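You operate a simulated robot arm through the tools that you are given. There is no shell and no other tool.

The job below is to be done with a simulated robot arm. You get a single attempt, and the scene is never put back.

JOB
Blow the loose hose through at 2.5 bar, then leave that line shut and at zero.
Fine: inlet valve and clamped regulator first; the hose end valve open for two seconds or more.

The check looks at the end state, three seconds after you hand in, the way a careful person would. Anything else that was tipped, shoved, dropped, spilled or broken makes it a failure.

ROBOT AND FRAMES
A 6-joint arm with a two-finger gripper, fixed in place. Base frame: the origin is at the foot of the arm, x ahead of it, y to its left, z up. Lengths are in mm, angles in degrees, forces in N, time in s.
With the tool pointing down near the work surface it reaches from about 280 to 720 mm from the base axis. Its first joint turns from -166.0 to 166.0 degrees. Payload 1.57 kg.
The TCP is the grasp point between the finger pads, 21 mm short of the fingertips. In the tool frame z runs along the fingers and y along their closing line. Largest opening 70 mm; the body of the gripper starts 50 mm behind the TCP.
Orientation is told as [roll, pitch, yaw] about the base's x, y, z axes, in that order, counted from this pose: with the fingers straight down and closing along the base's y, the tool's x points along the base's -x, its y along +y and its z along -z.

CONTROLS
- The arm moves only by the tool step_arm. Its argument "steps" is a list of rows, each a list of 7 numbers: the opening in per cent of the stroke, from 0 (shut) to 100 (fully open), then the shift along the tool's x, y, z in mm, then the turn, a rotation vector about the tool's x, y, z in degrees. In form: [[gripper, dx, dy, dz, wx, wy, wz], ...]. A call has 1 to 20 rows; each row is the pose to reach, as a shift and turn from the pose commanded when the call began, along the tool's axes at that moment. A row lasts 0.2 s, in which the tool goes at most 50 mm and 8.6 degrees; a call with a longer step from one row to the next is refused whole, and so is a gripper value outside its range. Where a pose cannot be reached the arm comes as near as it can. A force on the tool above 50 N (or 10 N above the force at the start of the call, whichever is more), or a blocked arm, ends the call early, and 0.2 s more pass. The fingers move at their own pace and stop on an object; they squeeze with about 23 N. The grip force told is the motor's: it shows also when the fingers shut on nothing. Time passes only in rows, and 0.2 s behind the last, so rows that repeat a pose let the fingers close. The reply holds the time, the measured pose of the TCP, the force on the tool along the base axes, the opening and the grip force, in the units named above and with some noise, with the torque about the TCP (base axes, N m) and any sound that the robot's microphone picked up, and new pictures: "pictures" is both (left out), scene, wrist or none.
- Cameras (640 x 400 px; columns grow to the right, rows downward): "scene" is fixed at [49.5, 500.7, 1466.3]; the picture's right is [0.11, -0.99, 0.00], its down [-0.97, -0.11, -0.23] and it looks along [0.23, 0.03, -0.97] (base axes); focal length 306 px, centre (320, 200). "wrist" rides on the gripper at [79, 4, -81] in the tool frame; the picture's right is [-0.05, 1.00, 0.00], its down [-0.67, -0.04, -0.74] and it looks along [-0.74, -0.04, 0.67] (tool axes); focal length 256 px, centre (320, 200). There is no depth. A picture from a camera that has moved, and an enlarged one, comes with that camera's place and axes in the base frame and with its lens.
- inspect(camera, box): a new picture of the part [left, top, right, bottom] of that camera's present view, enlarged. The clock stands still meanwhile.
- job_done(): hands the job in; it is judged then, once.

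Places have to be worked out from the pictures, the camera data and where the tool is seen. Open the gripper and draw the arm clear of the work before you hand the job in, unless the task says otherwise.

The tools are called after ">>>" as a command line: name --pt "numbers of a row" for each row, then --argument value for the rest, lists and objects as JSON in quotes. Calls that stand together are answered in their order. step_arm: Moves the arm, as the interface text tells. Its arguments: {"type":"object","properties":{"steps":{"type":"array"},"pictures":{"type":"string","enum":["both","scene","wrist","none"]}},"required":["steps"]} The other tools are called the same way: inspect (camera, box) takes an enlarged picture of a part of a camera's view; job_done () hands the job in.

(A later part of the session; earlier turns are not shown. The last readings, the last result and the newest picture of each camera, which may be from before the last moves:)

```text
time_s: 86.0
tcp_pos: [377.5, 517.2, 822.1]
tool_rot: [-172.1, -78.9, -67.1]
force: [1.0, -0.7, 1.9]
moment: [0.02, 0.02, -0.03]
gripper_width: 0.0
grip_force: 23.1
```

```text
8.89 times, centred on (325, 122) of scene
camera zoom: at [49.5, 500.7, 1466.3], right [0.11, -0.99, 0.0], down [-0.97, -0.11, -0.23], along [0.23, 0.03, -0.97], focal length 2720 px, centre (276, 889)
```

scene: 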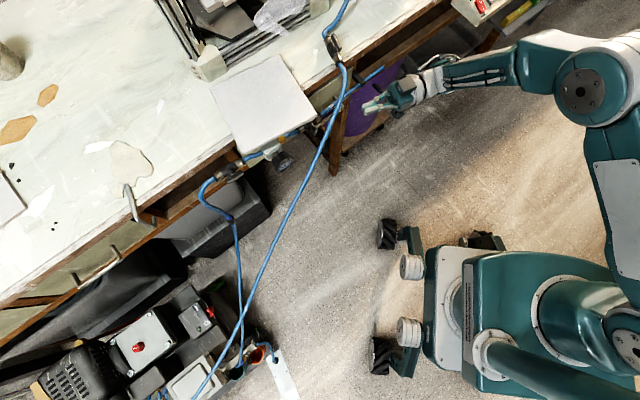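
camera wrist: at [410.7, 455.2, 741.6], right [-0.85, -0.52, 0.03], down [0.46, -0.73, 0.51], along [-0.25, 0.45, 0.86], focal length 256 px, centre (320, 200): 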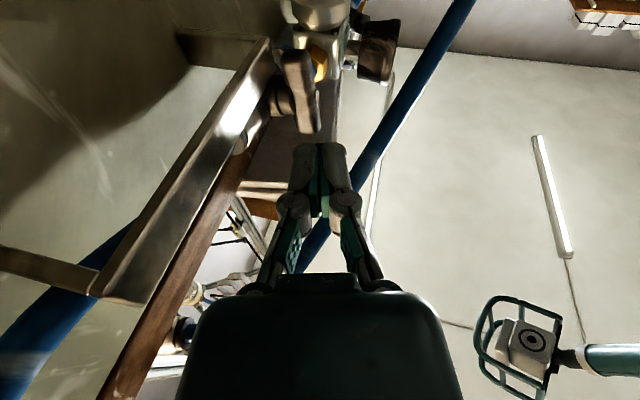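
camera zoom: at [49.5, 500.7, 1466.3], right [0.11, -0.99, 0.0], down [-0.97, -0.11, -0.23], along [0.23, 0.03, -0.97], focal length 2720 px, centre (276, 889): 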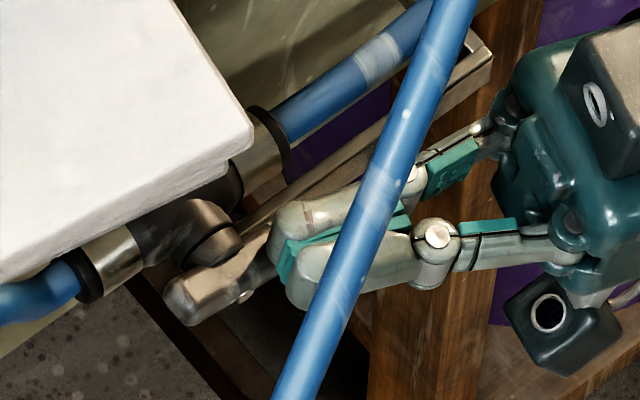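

It moves easily, about 30° back so far. I'll press down another 10 mm and then push left toward vertical.

>>> step_arm --pt "0 3.3 0.1 -0.7 0 0 0" --pt "0 6.6 0.1 -1.3 0 0 0" --pt "0 9.8 0.2 -2 0 0 0" --pt "0 10.4 0.8 0.9 0 0 0" --pt "0 10.4 0.8 0.9 0 0 0" --pictures "none"

>>> inspect --camera "wrist" --box '[220, 60, 420, 200]'

>>> inspect --camera "scene" --box '[295, 100, 355, 145]'

>>> inspect --camera "scene" --box '[276, 155, 296, 172]'

```text
time_s: 87.2
tcp_pos: [374.6, 519.6, 812.4]
tool_rot: [-172.1, -79.1, -67.0]
force: [0.8, -1.4, -0.1]
moment: [-0.02, -0.01, 0.0]
gripper_width: 0.2
grip_force: 23.4
```

```text
2.86 times, centred on (320, 130) of wrist
camera zoom: at [406.6, 463.7, 719.0], right [-0.85, -0.52, 0.03], down [0.46, -0.73, 0.51], along [-0.25, 0.45, 0.86], focal length 731 px, centre (320, 400)
```

zoom: 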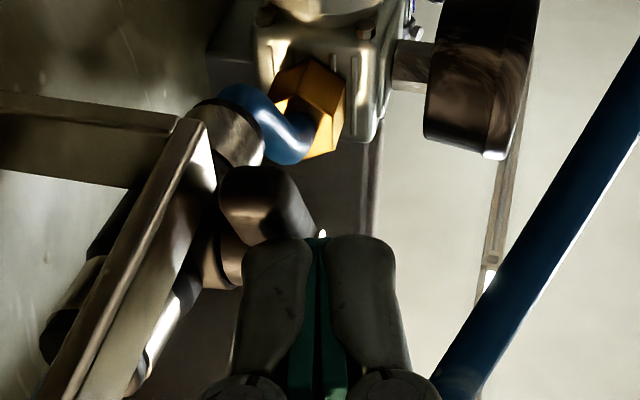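

```text
8.89 times, centred on (325, 122) of scene
camera zoom: at [49.5, 500.7, 1466.3], right [0.11, -0.99, 0.0], down [-0.97, -0.11, -0.23], along [0.23, 0.03, -0.97], focal length 2720 px, centre (276, 889)
```

zoom: 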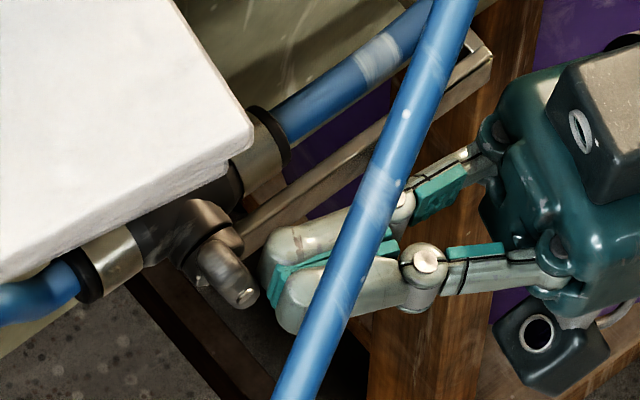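

```text
16.00 times, centred on (286, 164) of scene
camera zoom: at [49.5, 500.7, 1466.3], right [0.11, -0.99, 0.0], down [-0.97, -0.11, -0.23], along [0.23, 0.03, -0.97], focal length 4896 px, centre (864, 784)
```

zoom: 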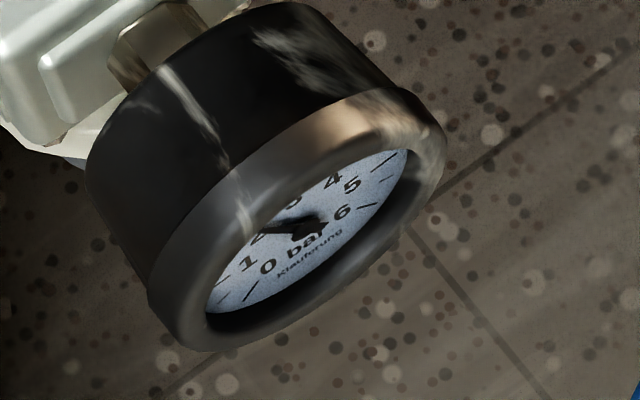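

The gauge is recovering as the valve shuts. A further push left should bring the lever upright against its stop.

>>> step_arm --pt "0 0.4 0.4 1.9 0 0 0" --pt "0 0.8 0.8 3.8 0 0 0" --pt "0 1.2 1.2 5.8 0 0 0" --pt "0 1.2 1.2 5.8 0 0 0" --pictures "none"

>>> inspect --camera "wrist" --box '[220, 60, 420, 200]'

>>> inspect --camera "scene" --box '[295, 100, 355, 145]'

>>> inspect --camera "scene" --box '[276, 155, 296, 172]'

```text
time_s: 88.2
tcp_pos: [371.8, 523.0, 810.5]
tool_rot: [-172.4, -79.1, -66.7]
force: [8.0, -9.8, -6.4]
moment: [-0.17, -0.11, -0.12]
gripper_width: 0.2
grip_force: 22.8
```

```text
2.86 times, centred on (320, 130) of wrist
camera zoom: at [403.5, 466.8, 718.5], right [-0.85, -0.52, 0.03], down [0.46, -0.73, 0.51], along [-0.25, 0.45, 0.86], focal length 731 px, centre (320, 400)
```

zoom: 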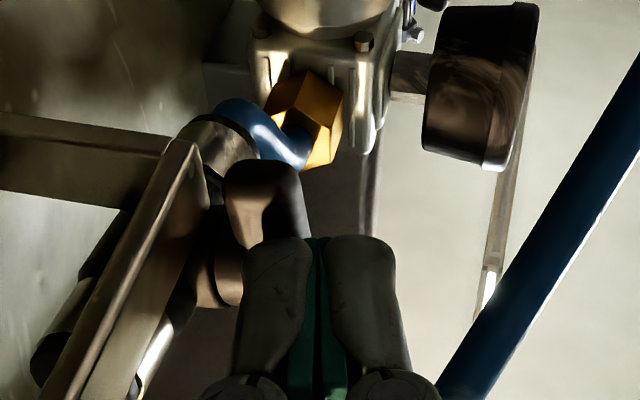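

```text
8.89 times, centred on (325, 122) of scene
camera zoom: at [49.5, 500.7, 1466.3], right [0.11, -0.99, 0.0], down [-0.97, -0.11, -0.23], along [0.23, 0.03, -0.97], focal length 2720 px, centre (276, 889)
```

zoom: 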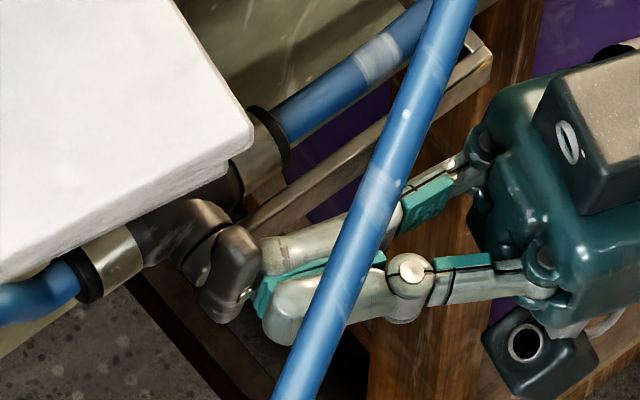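

```text
16.00 times, centred on (286, 164) of scene
camera zoom: at [49.5, 500.7, 1466.3], right [0.11, -0.99, 0.0], down [-0.97, -0.11, -0.23], along [0.23, 0.03, -0.97], focal length 4896 px, centre (864, 784)
```

zoom: 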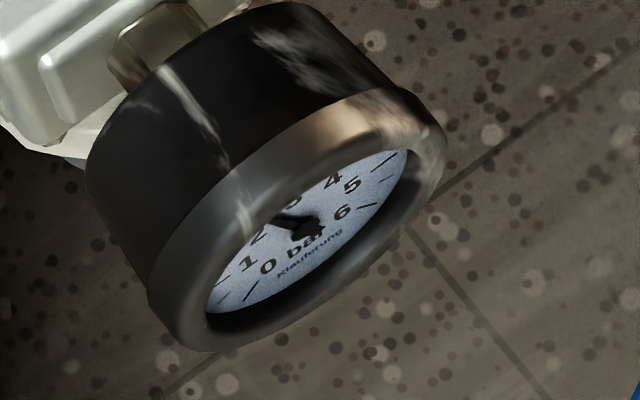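

The lever is upright again against its stop at 13 N, and the gauge is back at 2.5 bar. I'll give it one more small push to be sure it is seated, then back off.

>>> step_arm --pt "0 0.3 0.3 1.5 0 0 0" --pt "0 0.5 0.5 2.4 0 0 0" --pt "0 0.5 0.5 2.4 0 0 0" --pt "0 -0.6 -0.6 -3 0 0 0" --pt "0 -2 -2 -10 0 0 0" --pt "0 -2 -2 -10 0 0 0" --pictures "none"

>>> inspect --camera "wrist" --box '[220, 40, 420, 180]'

>>> inspect --camera "scene" --box '[295, 100, 355, 145]'

```text
time_s: 89.6
tcp_pos: [377.0, 514.7, 812.2]
tool_rot: [-171.9, -78.9, -67.2]
force: [1.5, -1.0, 0.5]
moment: [0.0, -0.01, 0.03]
gripper_width: 0.0
grip_force: 23.0
```

```text
2.86 times, centred on (320, 110) of wrist
camera zoom: at [409.8, 458.6, 719.7], right [-0.85, -0.52, 0.02], down [0.46, -0.73, 0.51], along [-0.25, 0.45, 0.86], focal length 731 px, centre (320, 457)
```

zoom: 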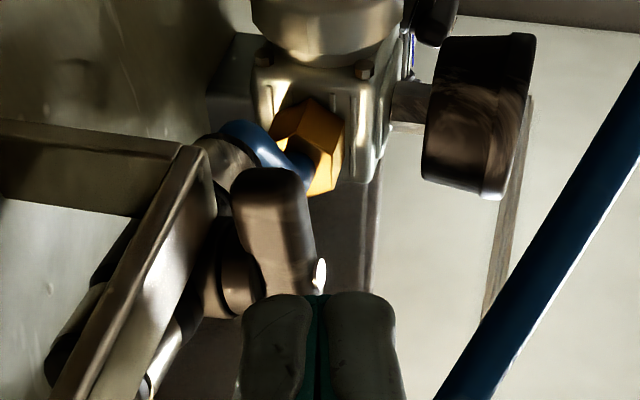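

```text
8.89 times, centred on (325, 122) of scene
camera zoom: at [49.5, 500.7, 1466.3], right [0.11, -0.99, 0.0], down [-0.97, -0.11, -0.23], along [0.23, 0.03, -0.97], focal length 2720 px, centre (276, 889)
```

zoom: 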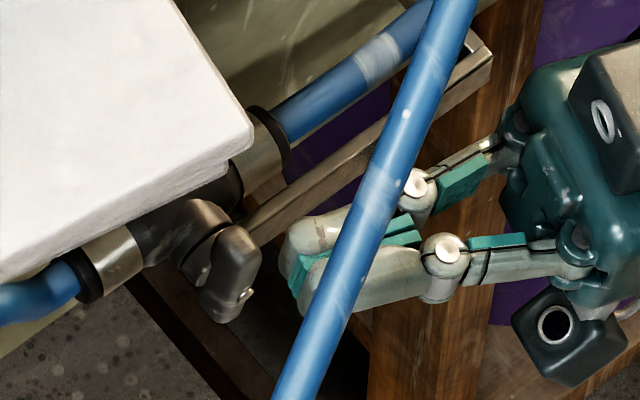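

Valve 2 is shut, and its lever looks exactly as it did at the start. Now I'll back out from under the hose and rise, keeping the tool level, to head for the regulator and the inlet valve.

>>> step_arm --pt "0 0 0 -30 0 0 0" --pt "0 0 0 -60 0 0 0" --pt "0 0 0 -90 0 0 0" --pt "0 -40 0 -100 0 0 0" --pt "0 -80 0 -100 0 0 0" --pt "0 -110 0 -100 0 0 0" --pt "0 -110 0 -100 0 0 0" --pictures "scene"

```text
time_s: 91.2
tcp_pos: [438.4, 412.2, 900.0]
tool_rot: [-172.3, -79.0, -66.8]
force: [-0.8, -0.3, 0.0]
moment: [-0.01, 0.0, 0.01]
gripper_width: 0.0
grip_force: 22.7
```

scene: 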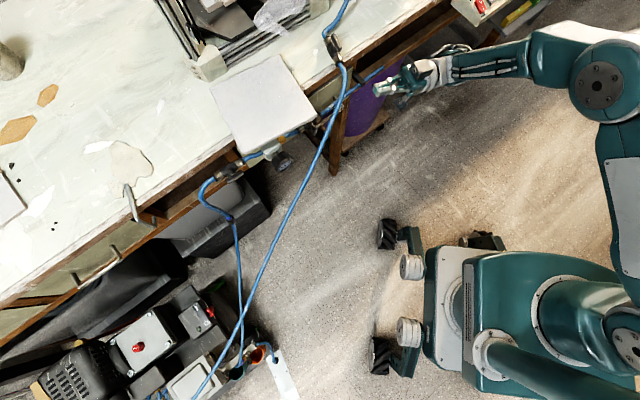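

Clear of the hose. I'll swing the heading back toward the bench normal with the tool kept level, in two halves, watching for reach flags.

>>> step_arm --pt "0 -7 -2 4 7.5 0.2 -1.5" --pt "0 -15 -4 7 15 0.3 -3.1" --pt "0 -22 -5 11 22.6 0.5 -4.6" --pt "0 -30 -7 14 30.1 0.6 -6.1" --pt "0 -37 -9 18 37.6 0.8 -7.6" --pt "0 -37 -9 18 37.6 0.8 -7.6" --pictures "none"

```text
time_s: 92.6
tcp_pos: [437.7, 426.3, 940.5]
tool_rot: [-171.2, -78.7, -106.3]
force: [-0.5, -0.8, 0.0]
moment: [0.01, 0.0, -0.01]
gripper_width: 0.0
grip_force: 23.0
```

No flags. Second half of the swing.

>>> step_arm --pt "0 0 0 0 7.5 0.2 -1.5" --pt "0 0 0 0 15 0.3 -3.1" --pt "0 0 0 0 22.6 0.5 -4.6" --pt "0 0 0 0 30.1 0.6 -6.1" --pt "0 0 0 0 37.6 0.8 -7.6" --pt "0 0 0 0 37.6 0.8 -7.6" --pictures "scene"

```text
time_s: 94.0
tcp_pos: [437.8, 424.6, 941.3]
tool_rot: [-171.3, -78.3, -144.6]
force: [-0.6, 0.3, 0.2]
moment: [-0.01, 0.01, 0.0]
gripper_width: 0.0
grip_force: 22.9
```

scene: 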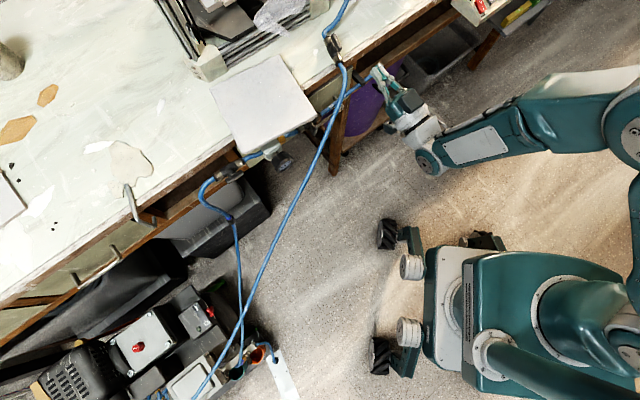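

The wrist swung through without trouble. Now I'll slide left along the bench, high above the hoses, to the area in front of the inlet valve.

>>> step_arm --pt "0 0 37 -9.5 0 0 0" --pt "0 0 75 -19 0 0 0" --pt "0 -0.5 113 -28.6 0 0 0" --pt "0 -0.7 150 -38 0 0 0" --pt "10 -0.8 188 -47.7 0 0 0" --pt "20 -1 226 -57 0 0 0" --pt "30 -1.2 263 -67 0 0 0" --pt "45 -1.3 301 -76 0 0 0" --pt "45 -1.5 338.7 -86 0 0 0" --pt "45 -1.5 338.7 -86 0 0 0" --pictures "both"

```text
time_s: 96.2
tcp_pos: [142.5, 611.1, 915.9]
tool_rot: [-171.3, -78.2, -144.6]
force: [0.1, 0.8, -0.2]
moment: [-0.04, -0.02, -0.02]
gripper_width: 31.2
grip_force: 0.1
camera wrist: at [95.5, 568.0, 821.8], right [-0.7, 0.71, 0.02], down [-0.61, -0.61, 0.5], along [0.37, 0.34, 0.86], focal length 256 px, centre (320, 200)
```

scene: 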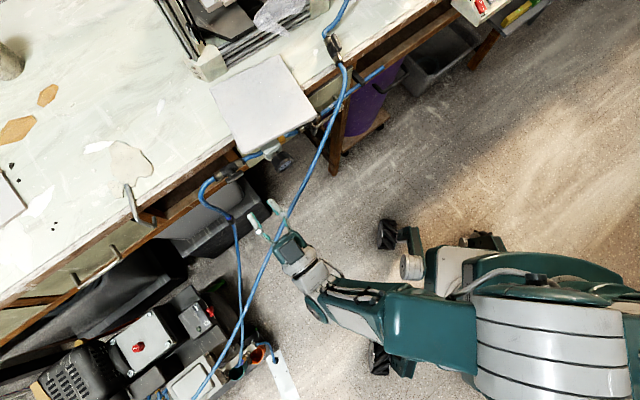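
wrist: 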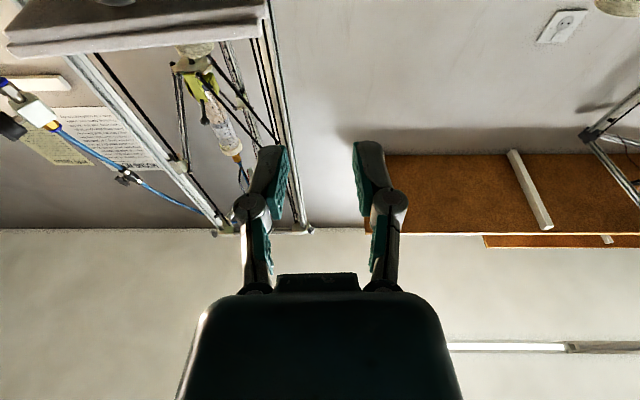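

I'm back in front of the inlet valve with the wrist behaving. I'll deal with the regulator first, while the inlet is still open, so the line can follow the knob down. First I'll level the tool to the earlier approach angle.

>>> step_arm --pt "45 0 0 0 0 8 0" --pt "45 0 0 0 0 16 0" --pt "45 0 0 0 0 23.7 0" --pt "45 0 0 0 0 23.7 0" --pictures "none"

```text
time_s: 97.2
tcp_pos: [142.5, 611.3, 914.4]
tool_rot: [-8.3, -77.8, 52.2]
force: [-1.0, 0.1, 0.7]
moment: [0.02, 0.02, -0.05]
gripper_width: 31.3
grip_force: 0.1
```

Now the swing to yaw about −6, for the same approach to the knob as before.

>>> step_arm --pt "45 3 5.5 2.2 7 0.2 1.5" --pt "45 6 11 4.4 14 0.4 3" --pt "45 8.6 16.5 6.5 21 0.6 4.5" --pt "45 11.5 22 8.7 28 0.9 6" --pt "45 14.4 27.5 11 35 1.1 7.5" --pt "45 17.2 33 13 42 1.3 9" --pt "45 20.1 38.5 15.3 48.9 1.5 10.5" --pt "45 20.1 38.5 15.3 48.9 1.5 10.5" --pictures "both"

```text
time_s: 99.0
tcp_pos: [122.3, 645.6, 891.7]
tool_rot: [-8.1, -77.8, 1.9]
force: [0.0, 0.2, 0.1]
moment: [-0.01, 0.0, 0.03]
gripper_width: 31.4
grip_force: 0.1
camera wrist: at [27.9, 657.7, 829.9], right [0.12, 0.99, 0.02], down [-0.59, 0.05, 0.81], along [0.8, -0.11, 0.59], focal length 256 px, centre (320, 200)
```

scene: 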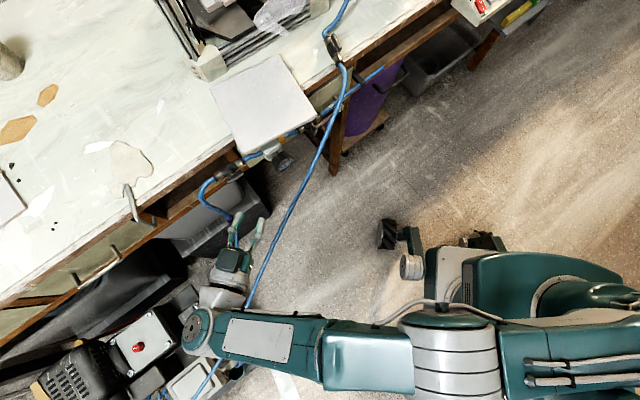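
wrist: 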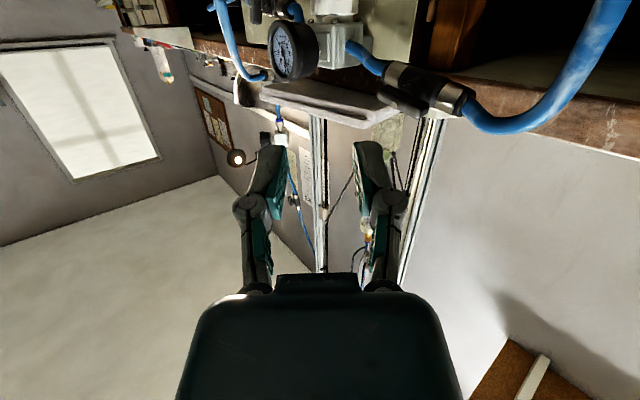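

Same pose as my first approach to the knob. I'll go down to the pre-grasp point and then forward.

>>> step_arm --pt "50 20 3 14 0 0 0" --pt "50 40 6.5 28 0 0 0" --pt "50 60.7 9.7 42 0 0 0" --pt "50 60.7 9.7 42 0 0 0" --pictures "none"

>>> inspect --camera "wrist" --box '[200, 0, 440, 160]'

```text
time_s: 100.0
tcp_pos: [151.5, 650.1, 821.8]
tool_rot: [-8.0, -77.8, 1.9]
force: [0.6, -1.4, 0.0]
moment: [-0.01, 0.03, 0.01]
gripper_width: 34.8
grip_force: 0.0
```

```text
2.50 times, centred on (320, 80) of wrist
camera zoom: at [57.2, 662.6, 761.6], right [0.12, 0.99, 0.02], down [-0.59, 0.05, 0.81], along [0.8, -0.11, 0.59], focal length 640 px, centre (320, 500)
```

zoom: 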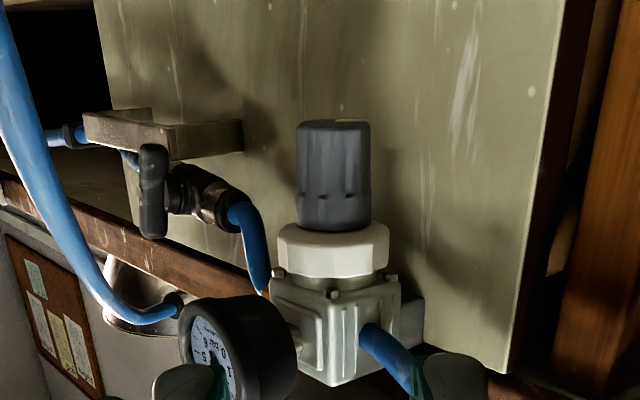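

Valve 2's lever is upright in this view too, which confirms it is shut. Moving forward toward the knob.

>>> step_arm --pt "50 -0.6 1.2 30 0 0 0" --pt "50 -1.2 2.4 60 0 0 0" --pt "50 -1.8 3.5 90 0 0 0" --pt "50 -1.8 3.5 90 0 0 0" --pictures "none"

>>> inspect --camera "wrist" --box '[220, 50, 420, 190]'

```text
time_s: 101.0
tcp_pos: [240.1, 644.5, 805.4]
tool_rot: [-8.0, -77.7, 1.8]
force: [-0.2, -0.4, -0.5]
moment: [-0.01, 0.01, 0.0]
gripper_width: 35.2
grip_force: 0.1
```

```text
2.86 times, centred on (320, 120) of wrist
camera zoom: at [144.7, 656.8, 745.2], right [0.12, 0.99, 0.02], down [-0.59, 0.05, 0.81], along [0.8, -0.11, 0.59], focal length 731 px, centre (320, 429)
```

zoom: 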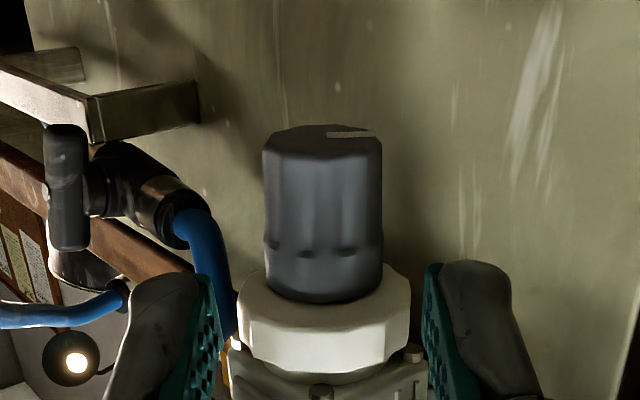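

Aligned. I'll go the last 50 mm, then swing the open jaws +21° around the knob so each stroke can turn it down.

>>> step_arm --pt "50 -0.4 0.2 18 0 0 0" --pt "50 -0.8 0.5 36 0 0 0" --pt "50 -1.2 0.7 50.2 0 0 0" --pt "50 -1.2 0.7 50.2 0 0 0" --pictures "none"

>>> step_arm --pt "50 0 -1.3 0.1 -7 -0.2 -1.5" --pt "50 0 -2.6 0.3 -14 -0.4 -2.9" --pt "50 0 -3.8 0.7 -21.1 -0.6 -4.4" --pt "50 0 -3.8 0.7 -21.1 -0.6 -4.4" --pictures "none"

>>> inspect --camera "wrist" --box '[240, 90, 400, 190]'

```text
time_s: 102.0
tcp_pos: [288.0, 639.5, 795.8]
tool_rot: [-8.3, -77.8, 1.8]
force: [-0.3, -0.7, 0.1]
moment: [0.01, -0.02, 0.0]
gripper_width: 35.1
grip_force: 0.0
```

```text
time_s: 103.0
tcp_pos: [288.6, 635.6, 796.1]
tool_rot: [-7.5, -77.8, 22.9]
force: [0.6, -1.1, -0.2]
moment: [0.01, 0.0, -0.01]
gripper_width: 34.9
grip_force: 0.1
```

```text
4.00 times, centred on (320, 140) of wrist
camera zoom: at [197.1, 612.5, 736.1], right [-0.26, 0.97, 0.02], down [-0.56, -0.17, 0.81], along [0.78, 0.19, 0.59], focal length 1024 px, centre (320, 440)
```

zoom: 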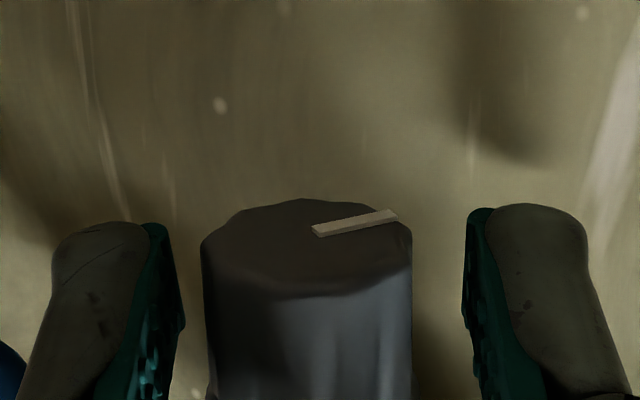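

I'll correct 1.5 mm, close on the knob, and turn it back, which lowers the pressure.

>>> step_arm --pt "40 0 -1.5 0 0 0 0" --pt "15 0 -1.5 0 0 0 0" --pt "0 0 -1.5 0 0 0 0" --pt "0 0 -1.5 0 0 0 0" --pt "0 0 -0.5 0.1 5.5 0.1 1.2" --pt "0 0 0.5 0.2 11 0.2 2.4" --pt "0 0 1.5 0.5 16.5 0.3 3.5" --pt "0 0 2.5 0.8 22 0.4 4.7" --pt "0 0 3.4 1.2 27.4 0.6 5.9" --pt "0 0 3.4 1.2 27.4 0.6 5.9" --pictures "none"

>>> inspect --camera "wrist" --box '[240, 90, 400, 190]'

>>> inspect --camera "scene" --box '[276, 155, 296, 172]'

```text
time_s: 105.2
tcp_pos: [289.1, 640.8, 795.5]
tool_rot: [-7.3, -78.0, -5.2]
force: [-4.7, 10.6, -4.3]
moment: [-0.17, -0.8, 0.1]
gripper_width: 24.7
grip_force: 32.0
```

```text
4.00 times, centred on (320, 140) of wrist
camera zoom: at [196.8, 663.6, 735.3], right [0.23, 0.97, 0.03], down [-0.58, 0.12, 0.81], along [0.78, -0.2, 0.59], focal length 1024 px, centre (320, 440)
```

zoom: 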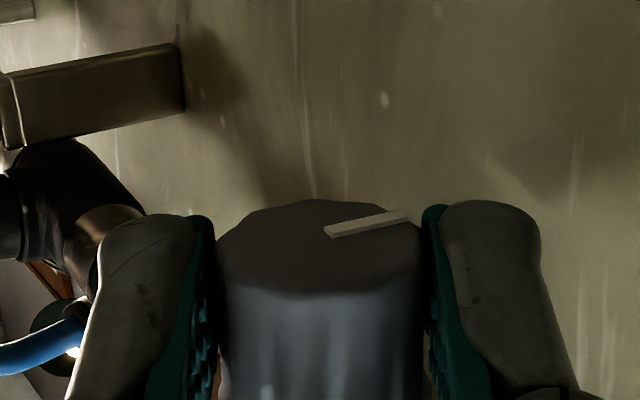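

```text
16.00 times, centred on (286, 164) of scene
camera zoom: at [49.5, 500.7, 1466.3], right [0.11, -0.99, 0.0], down [-0.97, -0.11, -0.23], along [0.23, 0.03, -0.97], focal length 4896 px, centre (864, 784)
```

zoom: 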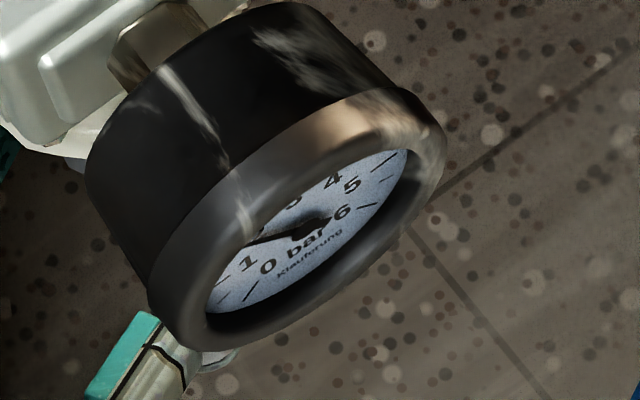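

The gauge followed the knob down to about 1.9 bar, so the regulator vents as it is backed off. I'll run the same cycle again in one go: open, swing out 29°, regrip, and turn back 28°.

>>> step_arm --pt "25 0 0.5 0 0 0 0" --pt "50 0 1.2 0 0 0 0" --pt "50 0 2 0 0 0 0" --pt "50 0 0.2 0.1 -7.1 -0.1 -1.5" --pt "50 0 -1.6 0.5 -14.2 -0.3 -3" --pt "50 0 -3.4 1 -21.3 -0.4 -4.4" --pt "50 0 -5 1.8 -28.4 -0.6 -5.9" --pt "50 0 -5 1.8 -28.4 -0.6 -5.9" --pt "35 0 -5 1.8 -28.4 -0.6 -5.9" --pt "10 0 -5 1.8 -28.4 -0.6 -5.9" --pt "0 0 -5 1.8 -28.4 -0.6 -5.9" --pt "0 0 -5 1.8 -28.4 -0.6 -5.9" --pt "0 0 -3.8 1.2 -22.9 -0.5 -4.8" --pt "0 0 -2.4 0.7 -17.4 -0.4 -3.6" --pt "0 0 -1.1 0.3 -11.9 -0.2 -2.5" --pt "0 0 0.3 0.1 -6.5 -0.1 -1.3" --pt "0 0 1.7 0 -1 0 -0.2" --pt "0 0 1.7 0 -1 0 -0.2" --pictures "none"

>>> inspect --camera "wrist" --box '[240, 90, 400, 190]'

>>> inspect --camera "scene" --box '[276, 155, 296, 172]'

```text
time_s: 109.0
tcp_pos: [289.3, 640.5, 795.0]
tool_rot: [-7.6, -78.0, -4.0]
force: [-19.5, -14.5, -0.6]
moment: [0.01, -0.43, -0.24]
gripper_width: 24.6
grip_force: 31.8
```

```text
4.00 times, centred on (320, 140) of wrist
camera zoom: at [196.3, 661.9, 734.9], right [0.21, 0.98, 0.02], down [-0.58, 0.11, 0.81], along [0.78, -0.18, 0.59], focal length 1024 px, centre (320, 440)
```

zoom: 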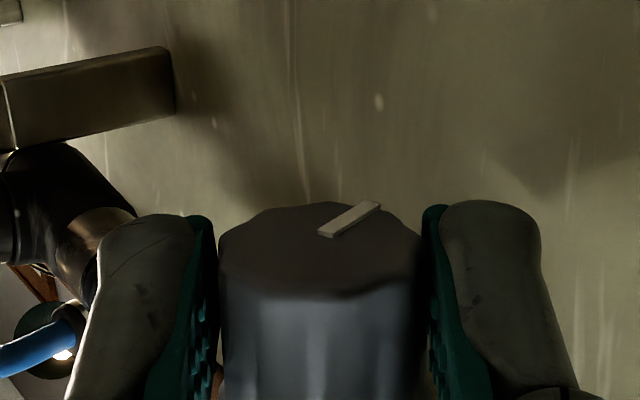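

```text
16.00 times, centred on (286, 164) of scene
camera zoom: at [49.5, 500.7, 1466.3], right [0.11, -0.99, 0.0], down [-0.97, -0.11, -0.23], along [0.23, 0.03, -0.97], focal length 4896 px, centre (864, 784)
```

zoom: 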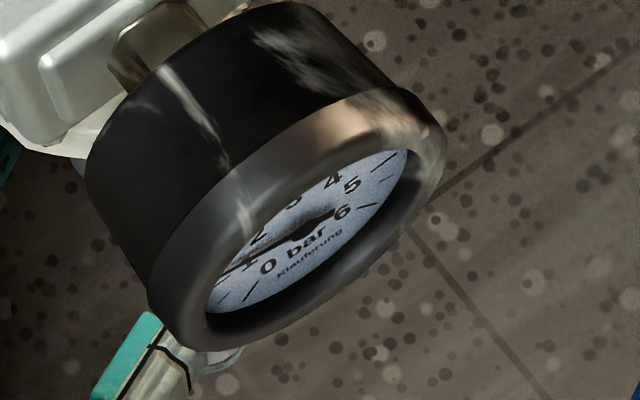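

About 1.35 bar and falling. Another cycle, with a small centring correction.

>>> step_arm --pt "25 0 -0.7 -0.5 0 0 0" --pt "50 0 -1.3 -1 0 0 0" --pt "50 0 -1.5 -1.5 0 0 0" --pt "50 0 -2.8 -1.4 -7.1 -0.1 -1.5" --pt "50 0 -4.3 -1.1 -14.2 -0.3 -3" --pt "50 0 -5.8 -0.6 -21.3 -0.4 -4.4" --pt "50 0 -7.1 0.1 -28.4 -0.6 -5.9" --pt "50 0 -7.1 0.1 -28.4 -0.6 -5.9" --pt "35 0 -7.1 0.1 -28.4 -0.6 -5.9" --pt "10 0 -7.1 0.1 -28.4 -0.6 -5.9" --pt "0 0 -7.1 0.1 -28.4 -0.6 -5.9" --pt "0 0 -7.1 0.1 -28.4 -0.6 -5.9" --pt "0 0 -6 -0.4 -22.9 -0.5 -4.8" --pt "0 0 -4.9 -0.8 -17.4 -0.4 -3.6" --pt "0 0 -3.7 -1.1 -11.9 -0.2 -2.5" --pt "0 0 -2.4 -1.3 -6.5 -0.1 -1.3" --pt "0 0 -1.1 -1.4 -1 0 -0.2" --pt "0 0 -1.1 -1.4 -1 0 -0.2" --pictures "none"

>>> inspect --camera "wrist" --box '[240, 90, 400, 190]'

>>> inspect --camera "scene" --box '[276, 155, 296, 172]'

```text
time_s: 112.8
tcp_pos: [289.0, 639.5, 795.9]
tool_rot: [-7.4, -77.9, -3.4]
force: [-0.1, -4.8, -1.9]
moment: [0.03, -0.35, -0.06]
gripper_width: 24.6
grip_force: 31.6
```

```text
4.00 times, centred on (320, 140) of wrist
camera zoom: at [195.6, 660.1, 735.3], right [0.19, 0.98, 0.03], down [-0.58, 0.1, 0.81], along [0.79, -0.17, 0.59], focal length 1024 px, centre (320, 440)
```

zoom: 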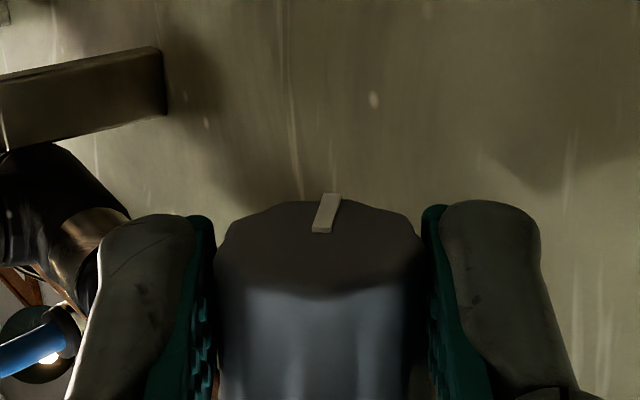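

```text
16.00 times, centred on (286, 164) of scene
camera zoom: at [49.5, 500.7, 1466.3], right [0.11, -0.99, 0.0], down [-0.97, -0.11, -0.23], along [0.23, 0.03, -0.97], focal length 4896 px, centre (864, 784)
```

zoom: 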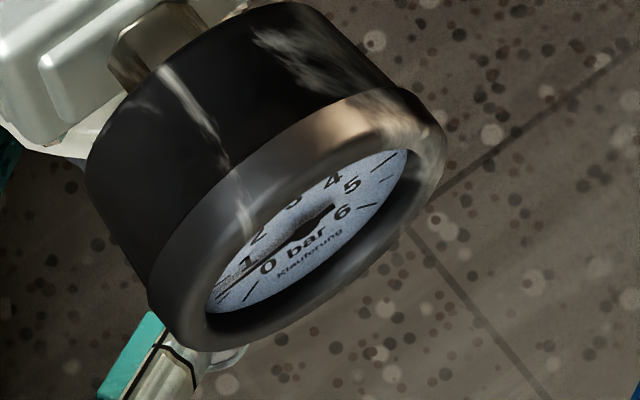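

About 0.8 bar with very low forces. Another cycle.

>>> step_arm --pt "25 0 0 0 0 0 0" --pt "50 0 0 0 0 0 0" --pt "50 0 0 0 0 0 0" --pt "50 0 -1.5 0.1 -7.1 -0.1 -1.5" --pt "50 0 -2.9 0.4 -14.2 -0.3 -3" --pt "50 0 -4.3 0.8 -21.3 -0.4 -4.4" --pt "50 0 -5.6 1.4 -28.4 -0.6 -5.9" --pt "50 0 -5.6 1.4 -28.4 -0.6 -5.9" --pt "35 0 -5.6 1.4 -28.4 -0.6 -5.9" --pt "10 0 -5.6 1.4 -28.4 -0.6 -5.9" --pt "0 0 -5.6 1.4 -28.4 -0.6 -5.9" --pt "0 0 -5.6 1.4 -28.4 -0.6 -5.9" --pt "0 0 -4.6 1 -22.9 -0.5 -4.8" --pt "0 0 -3.5 0.5 -17.4 -0.4 -3.6" --pt "0 0 -2.4 0.3 -11.9 -0.2 -2.5" --pt "0 0 -1.3 0.1 -6.5 -0.1 -1.3" --pt "0 0 -0.2 0 -1 0 -0.2" --pt "0 0 -0.2 0 -1 0 -0.2" --pictures "none"

>>> inspect --camera "wrist" --box '[240, 90, 400, 190]'

>>> inspect --camera "scene" --box '[276, 155, 296, 172]'

```text
time_s: 116.6
tcp_pos: [288.5, 639.5, 796.2]
tool_rot: [-7.3, -77.9, -2.2]
force: [2.6, -3.8, -4.9]
moment: [0.16, -0.11, 0.0]
gripper_width: 24.8
grip_force: 32.6
```

```text
4.00 times, centred on (320, 140) of wrist
camera zoom: at [195.4, 658.1, 735.9], right [0.18, 0.98, 0.03], down [-0.58, 0.08, 0.81], along [0.79, -0.16, 0.59], focal length 1024 px, centre (320, 440)
```

zoom: 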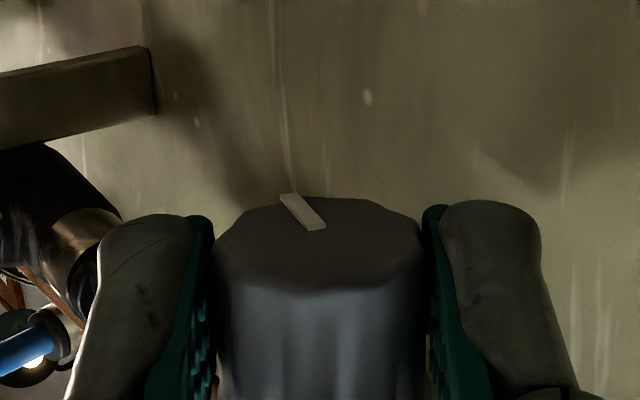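

```text
16.00 times, centred on (286, 164) of scene
camera zoom: at [49.5, 500.7, 1466.3], right [0.11, -0.99, 0.0], down [-0.97, -0.11, -0.23], along [0.23, 0.03, -0.97], focal length 4896 px, centre (864, 784)
```

zoom: 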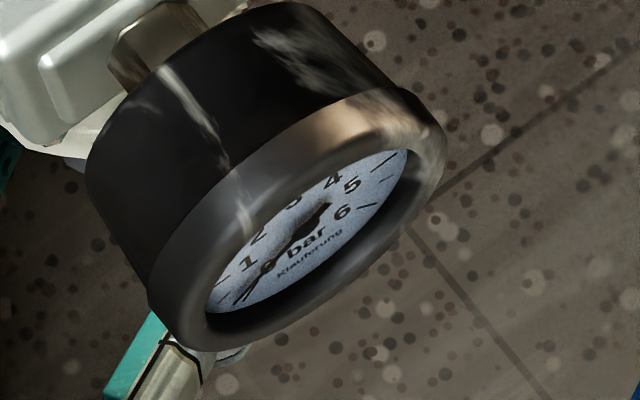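

About 0.15 bar left. A shorter cycle should bring the knob to its zero stop.

>>> step_arm --pt "25 0 0 0 0 0 0" --pt "50 0 0 0 0 0 0" --pt "50 0 0 0 0 0 0" --pt "50 0 -1.5 0.1 -7.1 -0.1 -1.5" --pt "50 0 -2.9 0.4 -14.2 -0.3 -3" --pt "50 0 -3.9 0.7 -19.6 -0.4 -4.1" --pt "50 0 -3.9 0.7 -19.6 -0.4 -4.1" --pt "35 0 -3.9 0.7 -19.6 -0.4 -4.1" --pt "10 0 -3.9 0.7 -19.6 -0.4 -4.1" --pt "0 0 -3.9 0.7 -19.6 -0.4 -4.1" --pt "0 0 -3.9 0.7 -19.6 -0.4 -4.1" --pt "0 0 -2.9 0.4 -14.2 -0.3 -3" --pt "0 0 -1.9 0.2 -9.2 -0.2 -1.9" --pt "0 0 -1.9 0.2 -9.2 -0.2 -1.9" --pictures "none"

>>> inspect --camera "wrist" --box '[240, 90, 400, 190]'

>>> inspect --camera "scene" --box '[276, 155, 296, 172]'

```text
time_s: 119.6
tcp_pos: [289.8, 638.3, 796.5]
tool_rot: [-6.9, -77.8, 6.6]
force: [-1.5, -0.8, -1.9]
moment: [0.1, -0.17, -0.02]
gripper_width: 24.9
grip_force: 32.2
```

```text
4.00 times, centred on (320, 140) of wrist
camera zoom: at [193.6, 640.6, 736.2], right [0.01, 1.0, 0.03], down [-0.59, -0.01, 0.81], along [0.81, -0.03, 0.59], focal length 1024 px, centre (320, 440)
```

zoom: 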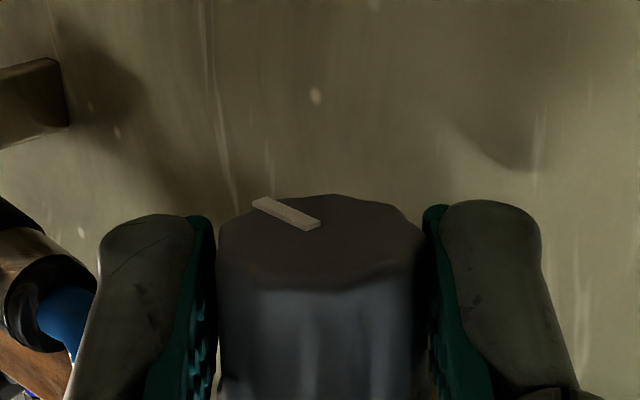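

```text
16.00 times, centred on (286, 164) of scene
camera zoom: at [49.5, 500.7, 1466.3], right [0.11, -0.99, 0.0], down [-0.97, -0.11, -0.23], along [0.23, 0.03, -0.97], focal length 4896 px, centre (864, 784)
```

zoom: 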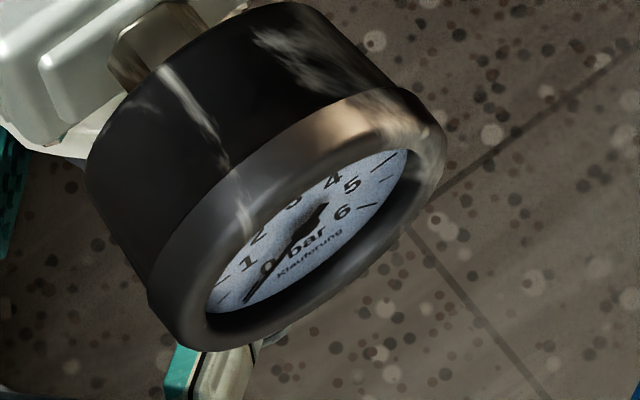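

The needle is at zero. I'll turn a little further to find the knob's end stop and make sure it's fully backed off.

>>> step_arm --pt "0 0 0.7 0 3.5 0 0.7" --pt "0 0 1.3 0.1 6.5 0 1.3" --pt "0 0 1.9 0.1 9.2 0 1.9" --pt "0 0 1.9 0.1 9.2 0 1.9" --pictures "none"

>>> inspect --camera "wrist" --box '[240, 90, 400, 190]'

>>> inspect --camera "scene" --box '[276, 155, 296, 172]'

```text
time_s: 120.6
tcp_pos: [289.7, 638.9, 794.5]
tool_rot: [-7.2, -78.3, -2.5]
force: [1.5, -2.8, -0.7]
moment: [-0.03, -0.25, 0.25]
gripper_width: 24.9
grip_force: 32.2
```

```text
4.00 times, centred on (320, 140) of wrist
camera zoom: at [195.8, 658.1, 735.6], right [0.18, 0.98, 0.03], down [-0.59, 0.08, 0.8], along [0.79, -0.16, 0.59], focal length 1024 px, centre (320, 440)
```

zoom: 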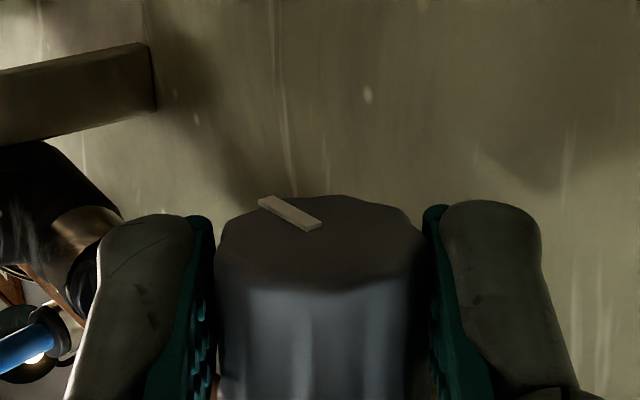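

```text
16.00 times, centred on (286, 164) of scene
camera zoom: at [49.5, 500.7, 1466.3], right [0.11, -0.99, 0.0], down [-0.97, -0.11, -0.23], along [0.23, 0.03, -0.97], focal length 4896 px, centre (864, 784)
```

zoom: 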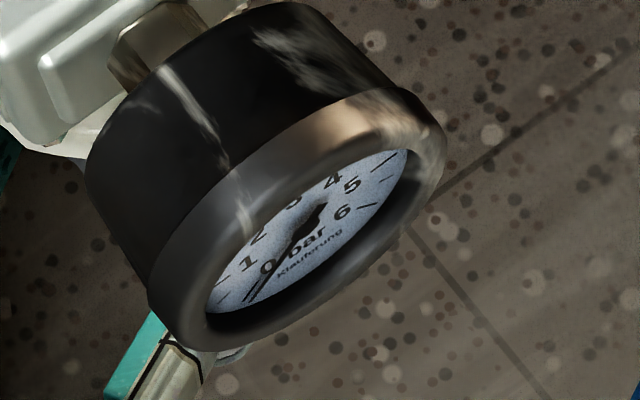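

The knob has reached its stop: there was a small reaction torque, it slipped slightly in the jaws, and the gauge reads zero. I'll release and retreat along the same line, then lift.

>>> step_arm --pt "25 0 0 0 0 0 0" --pt "50 0 0 0 0 0 0" --pt "50 0 0 0 0 0 0" --pt "50 0 0 -30 0 0 0" --pt "50 0 0 -70 0 0 0" --pt "50 0 0 -110 0 0 0" --pt "50 0 0 -155 0 0 0" --pt "50 -40 0 -155 0 0 0" --pt "50 -80 0 -155 0 0 0" --pt "50 -80 0 -155 0 0 0" --pictures "both"

>>> inspect --camera "wrist" --box '[230, 0, 330, 70]'

```text
time_s: 122.8
tcp_pos: [154.9, 667.4, 905.9]
tool_rot: [-7.2, -78.2, -2.5]
force: [-0.1, -0.1, 0.2]
moment: [0.0, 0.06, -0.01]
gripper_width: 34.9
grip_force: 0.0
camera wrist: at [60.8, 685.5, 846.0], right [0.18, 0.98, 0.03], down [-0.59, 0.08, 0.8], along [0.79, -0.16, 0.59], focal length 256 px, centre (320, 200)
```

scene: 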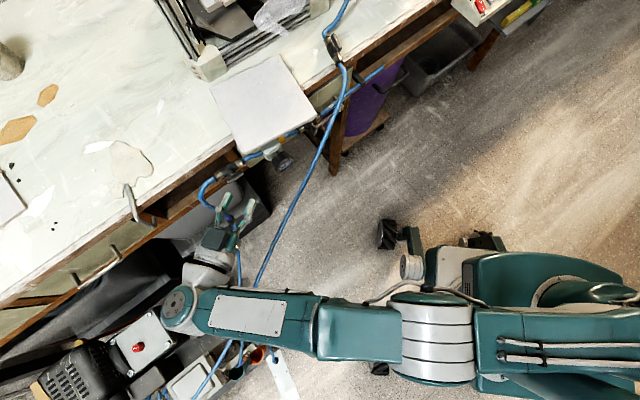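
wrist: 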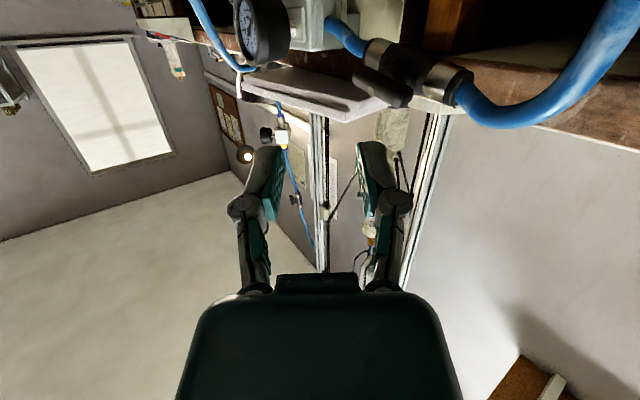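

```text
5.71 times, centred on (280, 35) of wrist
camera zoom: at [60.8, 685.5, 846.0], right [0.18, 0.98, 0.03], down [-0.59, 0.08, 0.8], along [0.79, -0.16, 0.59], focal length 1463 px, centre (549, 1143)
```

zoom: 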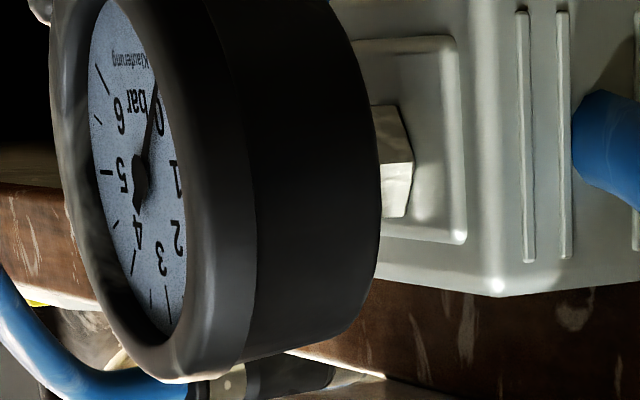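

The gauge reads zero from close up. Now back to the inlet valve: I'll swing to its approach heading in front of it.

>>> step_arm --pt "45 0 -8.4 -1.5 -7.4 -0.1 -1.5" --pt "45 0 -17 -3 -14.9 -0.3 -3" --pt "45 0 -25 -4.6 -22.3 -0.4 -4.5" --pt "45 0 -34 -6.2 -29.8 -0.6 -6" --pt "45 0 -42 -7.7 -37.2 -0.7 -7.5" --pt "45 0 -51 -9.3 -44.7 -0.9 -9" --pt "45 0.4 -59 -10.8 -52.1 -1 -10.5" --pt "45 0.4 -59 -10.8 -52.1 -1 -10.5" --pictures "none"

>>> inspect --camera "wrist" --box '[200, 0, 440, 160]'

```text
time_s: 124.6
tcp_pos: [137.4, 609.7, 909.2]
tool_rot: [-4.8, -78.0, 48.5]
force: [-0.3, 0.3, -0.2]
moment: [0.0, 0.0, -0.01]
gripper_width: 31.6
grip_force: 0.0
```

```text
2.50 times, centred on (320, 80) of wrist
camera zoom: at [65.1, 544.8, 848.6], right [-0.68, 0.73, 0.03], down [-0.41, -0.42, 0.81], along [0.6, 0.54, 0.59], focal length 640 px, centre (320, 500)
```

zoom: 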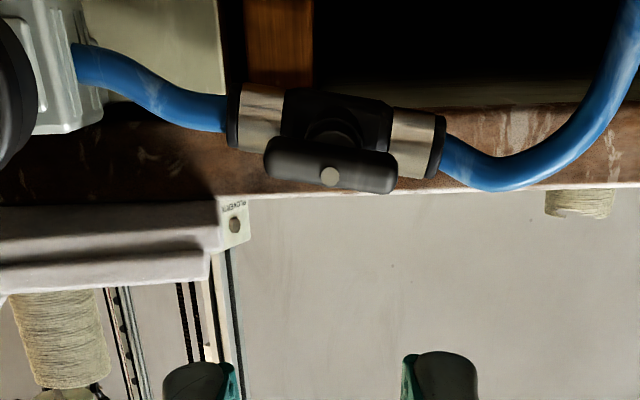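

The inlet handle lies along the pipe, so it's still open. I'll roll the jaws so they straddle the bar.

>>> step_arm --pt "45 0 0 0 0 0 -8" --pt "45 0 0 0 0 0 -16" --pt "45 0 0 0 0 0 -24" --pt "45 0 0 0 0 0 -32" --pt "45 0 0 0 0 0 -40" --pt "45 0 0 0 0 0 -48" --pt "45 0 0 0 0 0 -56" --pt "45 0 0 0 0 0 -64" --pt "45 0 0 0 0 0 -72" --pt "45 0 0 0 0 0 -80" --pt "45 0 0 0 0 0 -82.5" --pt "45 0 0 0 0 0 -82.5" --pictures "both"

>>> inspect --camera "wrist" --box '[230, 0, 430, 160]'

>>> inspect --camera "scene" --box '[190, 140, 310, 215]'

```text
time_s: 127.2
tcp_pos: [135.6, 608.9, 909.0]
tool_rot: [-78.0, -6.3, 132.1]
force: [0.0, 0.0, -1.0]
moment: [0.04, -0.01, 0.0]
gripper_width: 31.5
grip_force: 0.0
camera wrist: at [130.0, 495.1, 913.8], right [-0.26, -0.02, -0.97], down [-0.97, -0.01, 0.26], along [-0.01, 1.0, -0.02], focal length 256 px, centre (320, 200)
```

scene: 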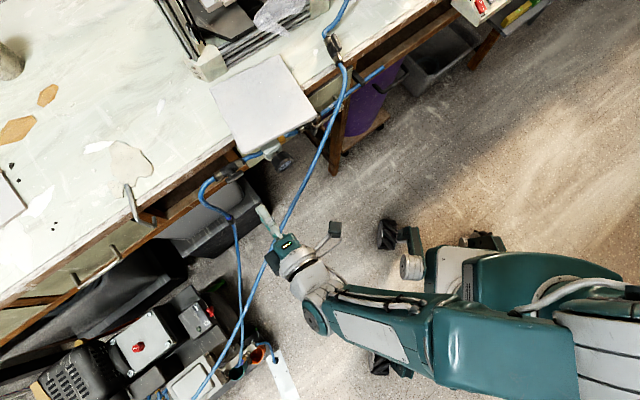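
wrist: 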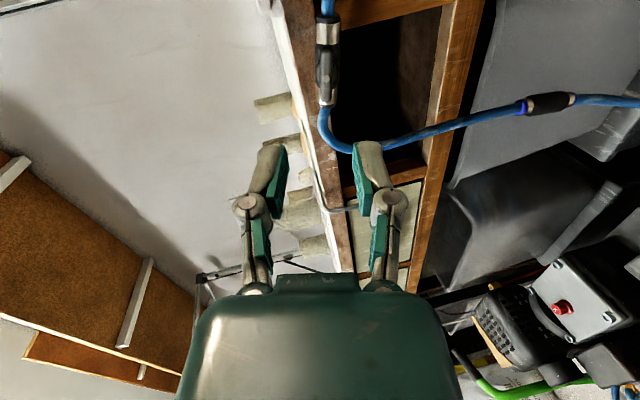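

```text
2.50 times, centred on (330, 80) of wrist
camera zoom: at [130.0, 495.1, 913.8], right [-0.26, -0.02, -0.97], down [-0.97, -0.01, 0.26], along [-0.01, 1.0, -0.02], focal length 640 px, centre (295, 500)
```

zoom: 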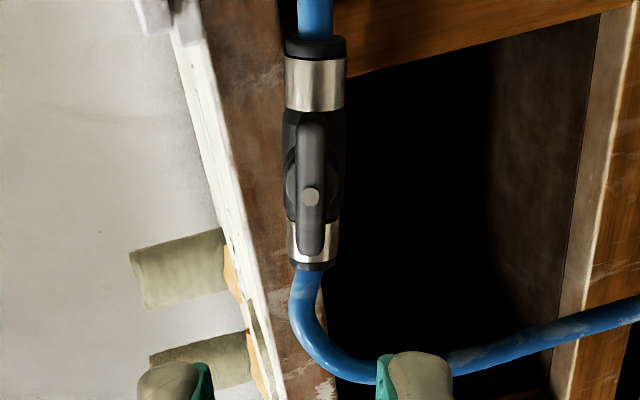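

```text
5.33 times, centred on (250, 178) of scene
camera zoom: at [49.5, 500.7, 1466.3], right [0.11, -0.99, 0.0], down [-0.97, -0.11, -0.23], along [0.23, 0.03, -0.97], focal length 1632 px, centre (693, 320)
```

zoom: 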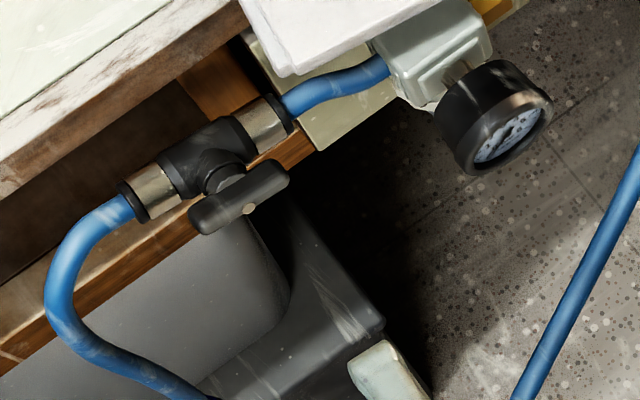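

The jaws line up with the bar, offset 4.3 mm vertically. I'll move in to the same depth as before.

>>> step_arm --pt "45 -0.3 1.5 25 0 0 0" --pt "45 -0.5 3 50 0 0 0" --pt "45 -0.8 4.3 70 0 0 0" --pt "45 -0.8 4.3 70 0 0 0" --pictures "none"

>>> inspect --camera "wrist" --box '[220, 60, 420, 200]'

```text
time_s: 128.2
tcp_pos: [183.9, 656.5, 889.3]
tool_rot: [-78.0, -6.3, 132.2]
force: [0.1, -0.8, -0.7]
moment: [0.01, 0.0, 0.0]
gripper_width: 31.5
grip_force: 0.2
```

```text
2.86 times, centred on (320, 130) of wrist
camera zoom: at [178.2, 542.9, 894.1], right [-0.26, -0.02, -0.96], down [-0.97, -0.01, 0.26], along [-0.01, 1.0, -0.02], focal length 731 px, centre (320, 400)
```

zoom: 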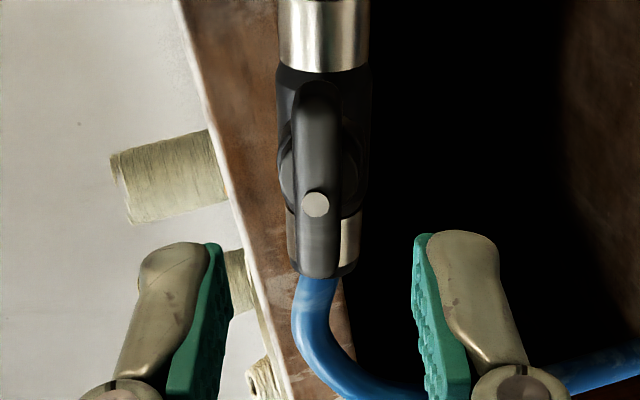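

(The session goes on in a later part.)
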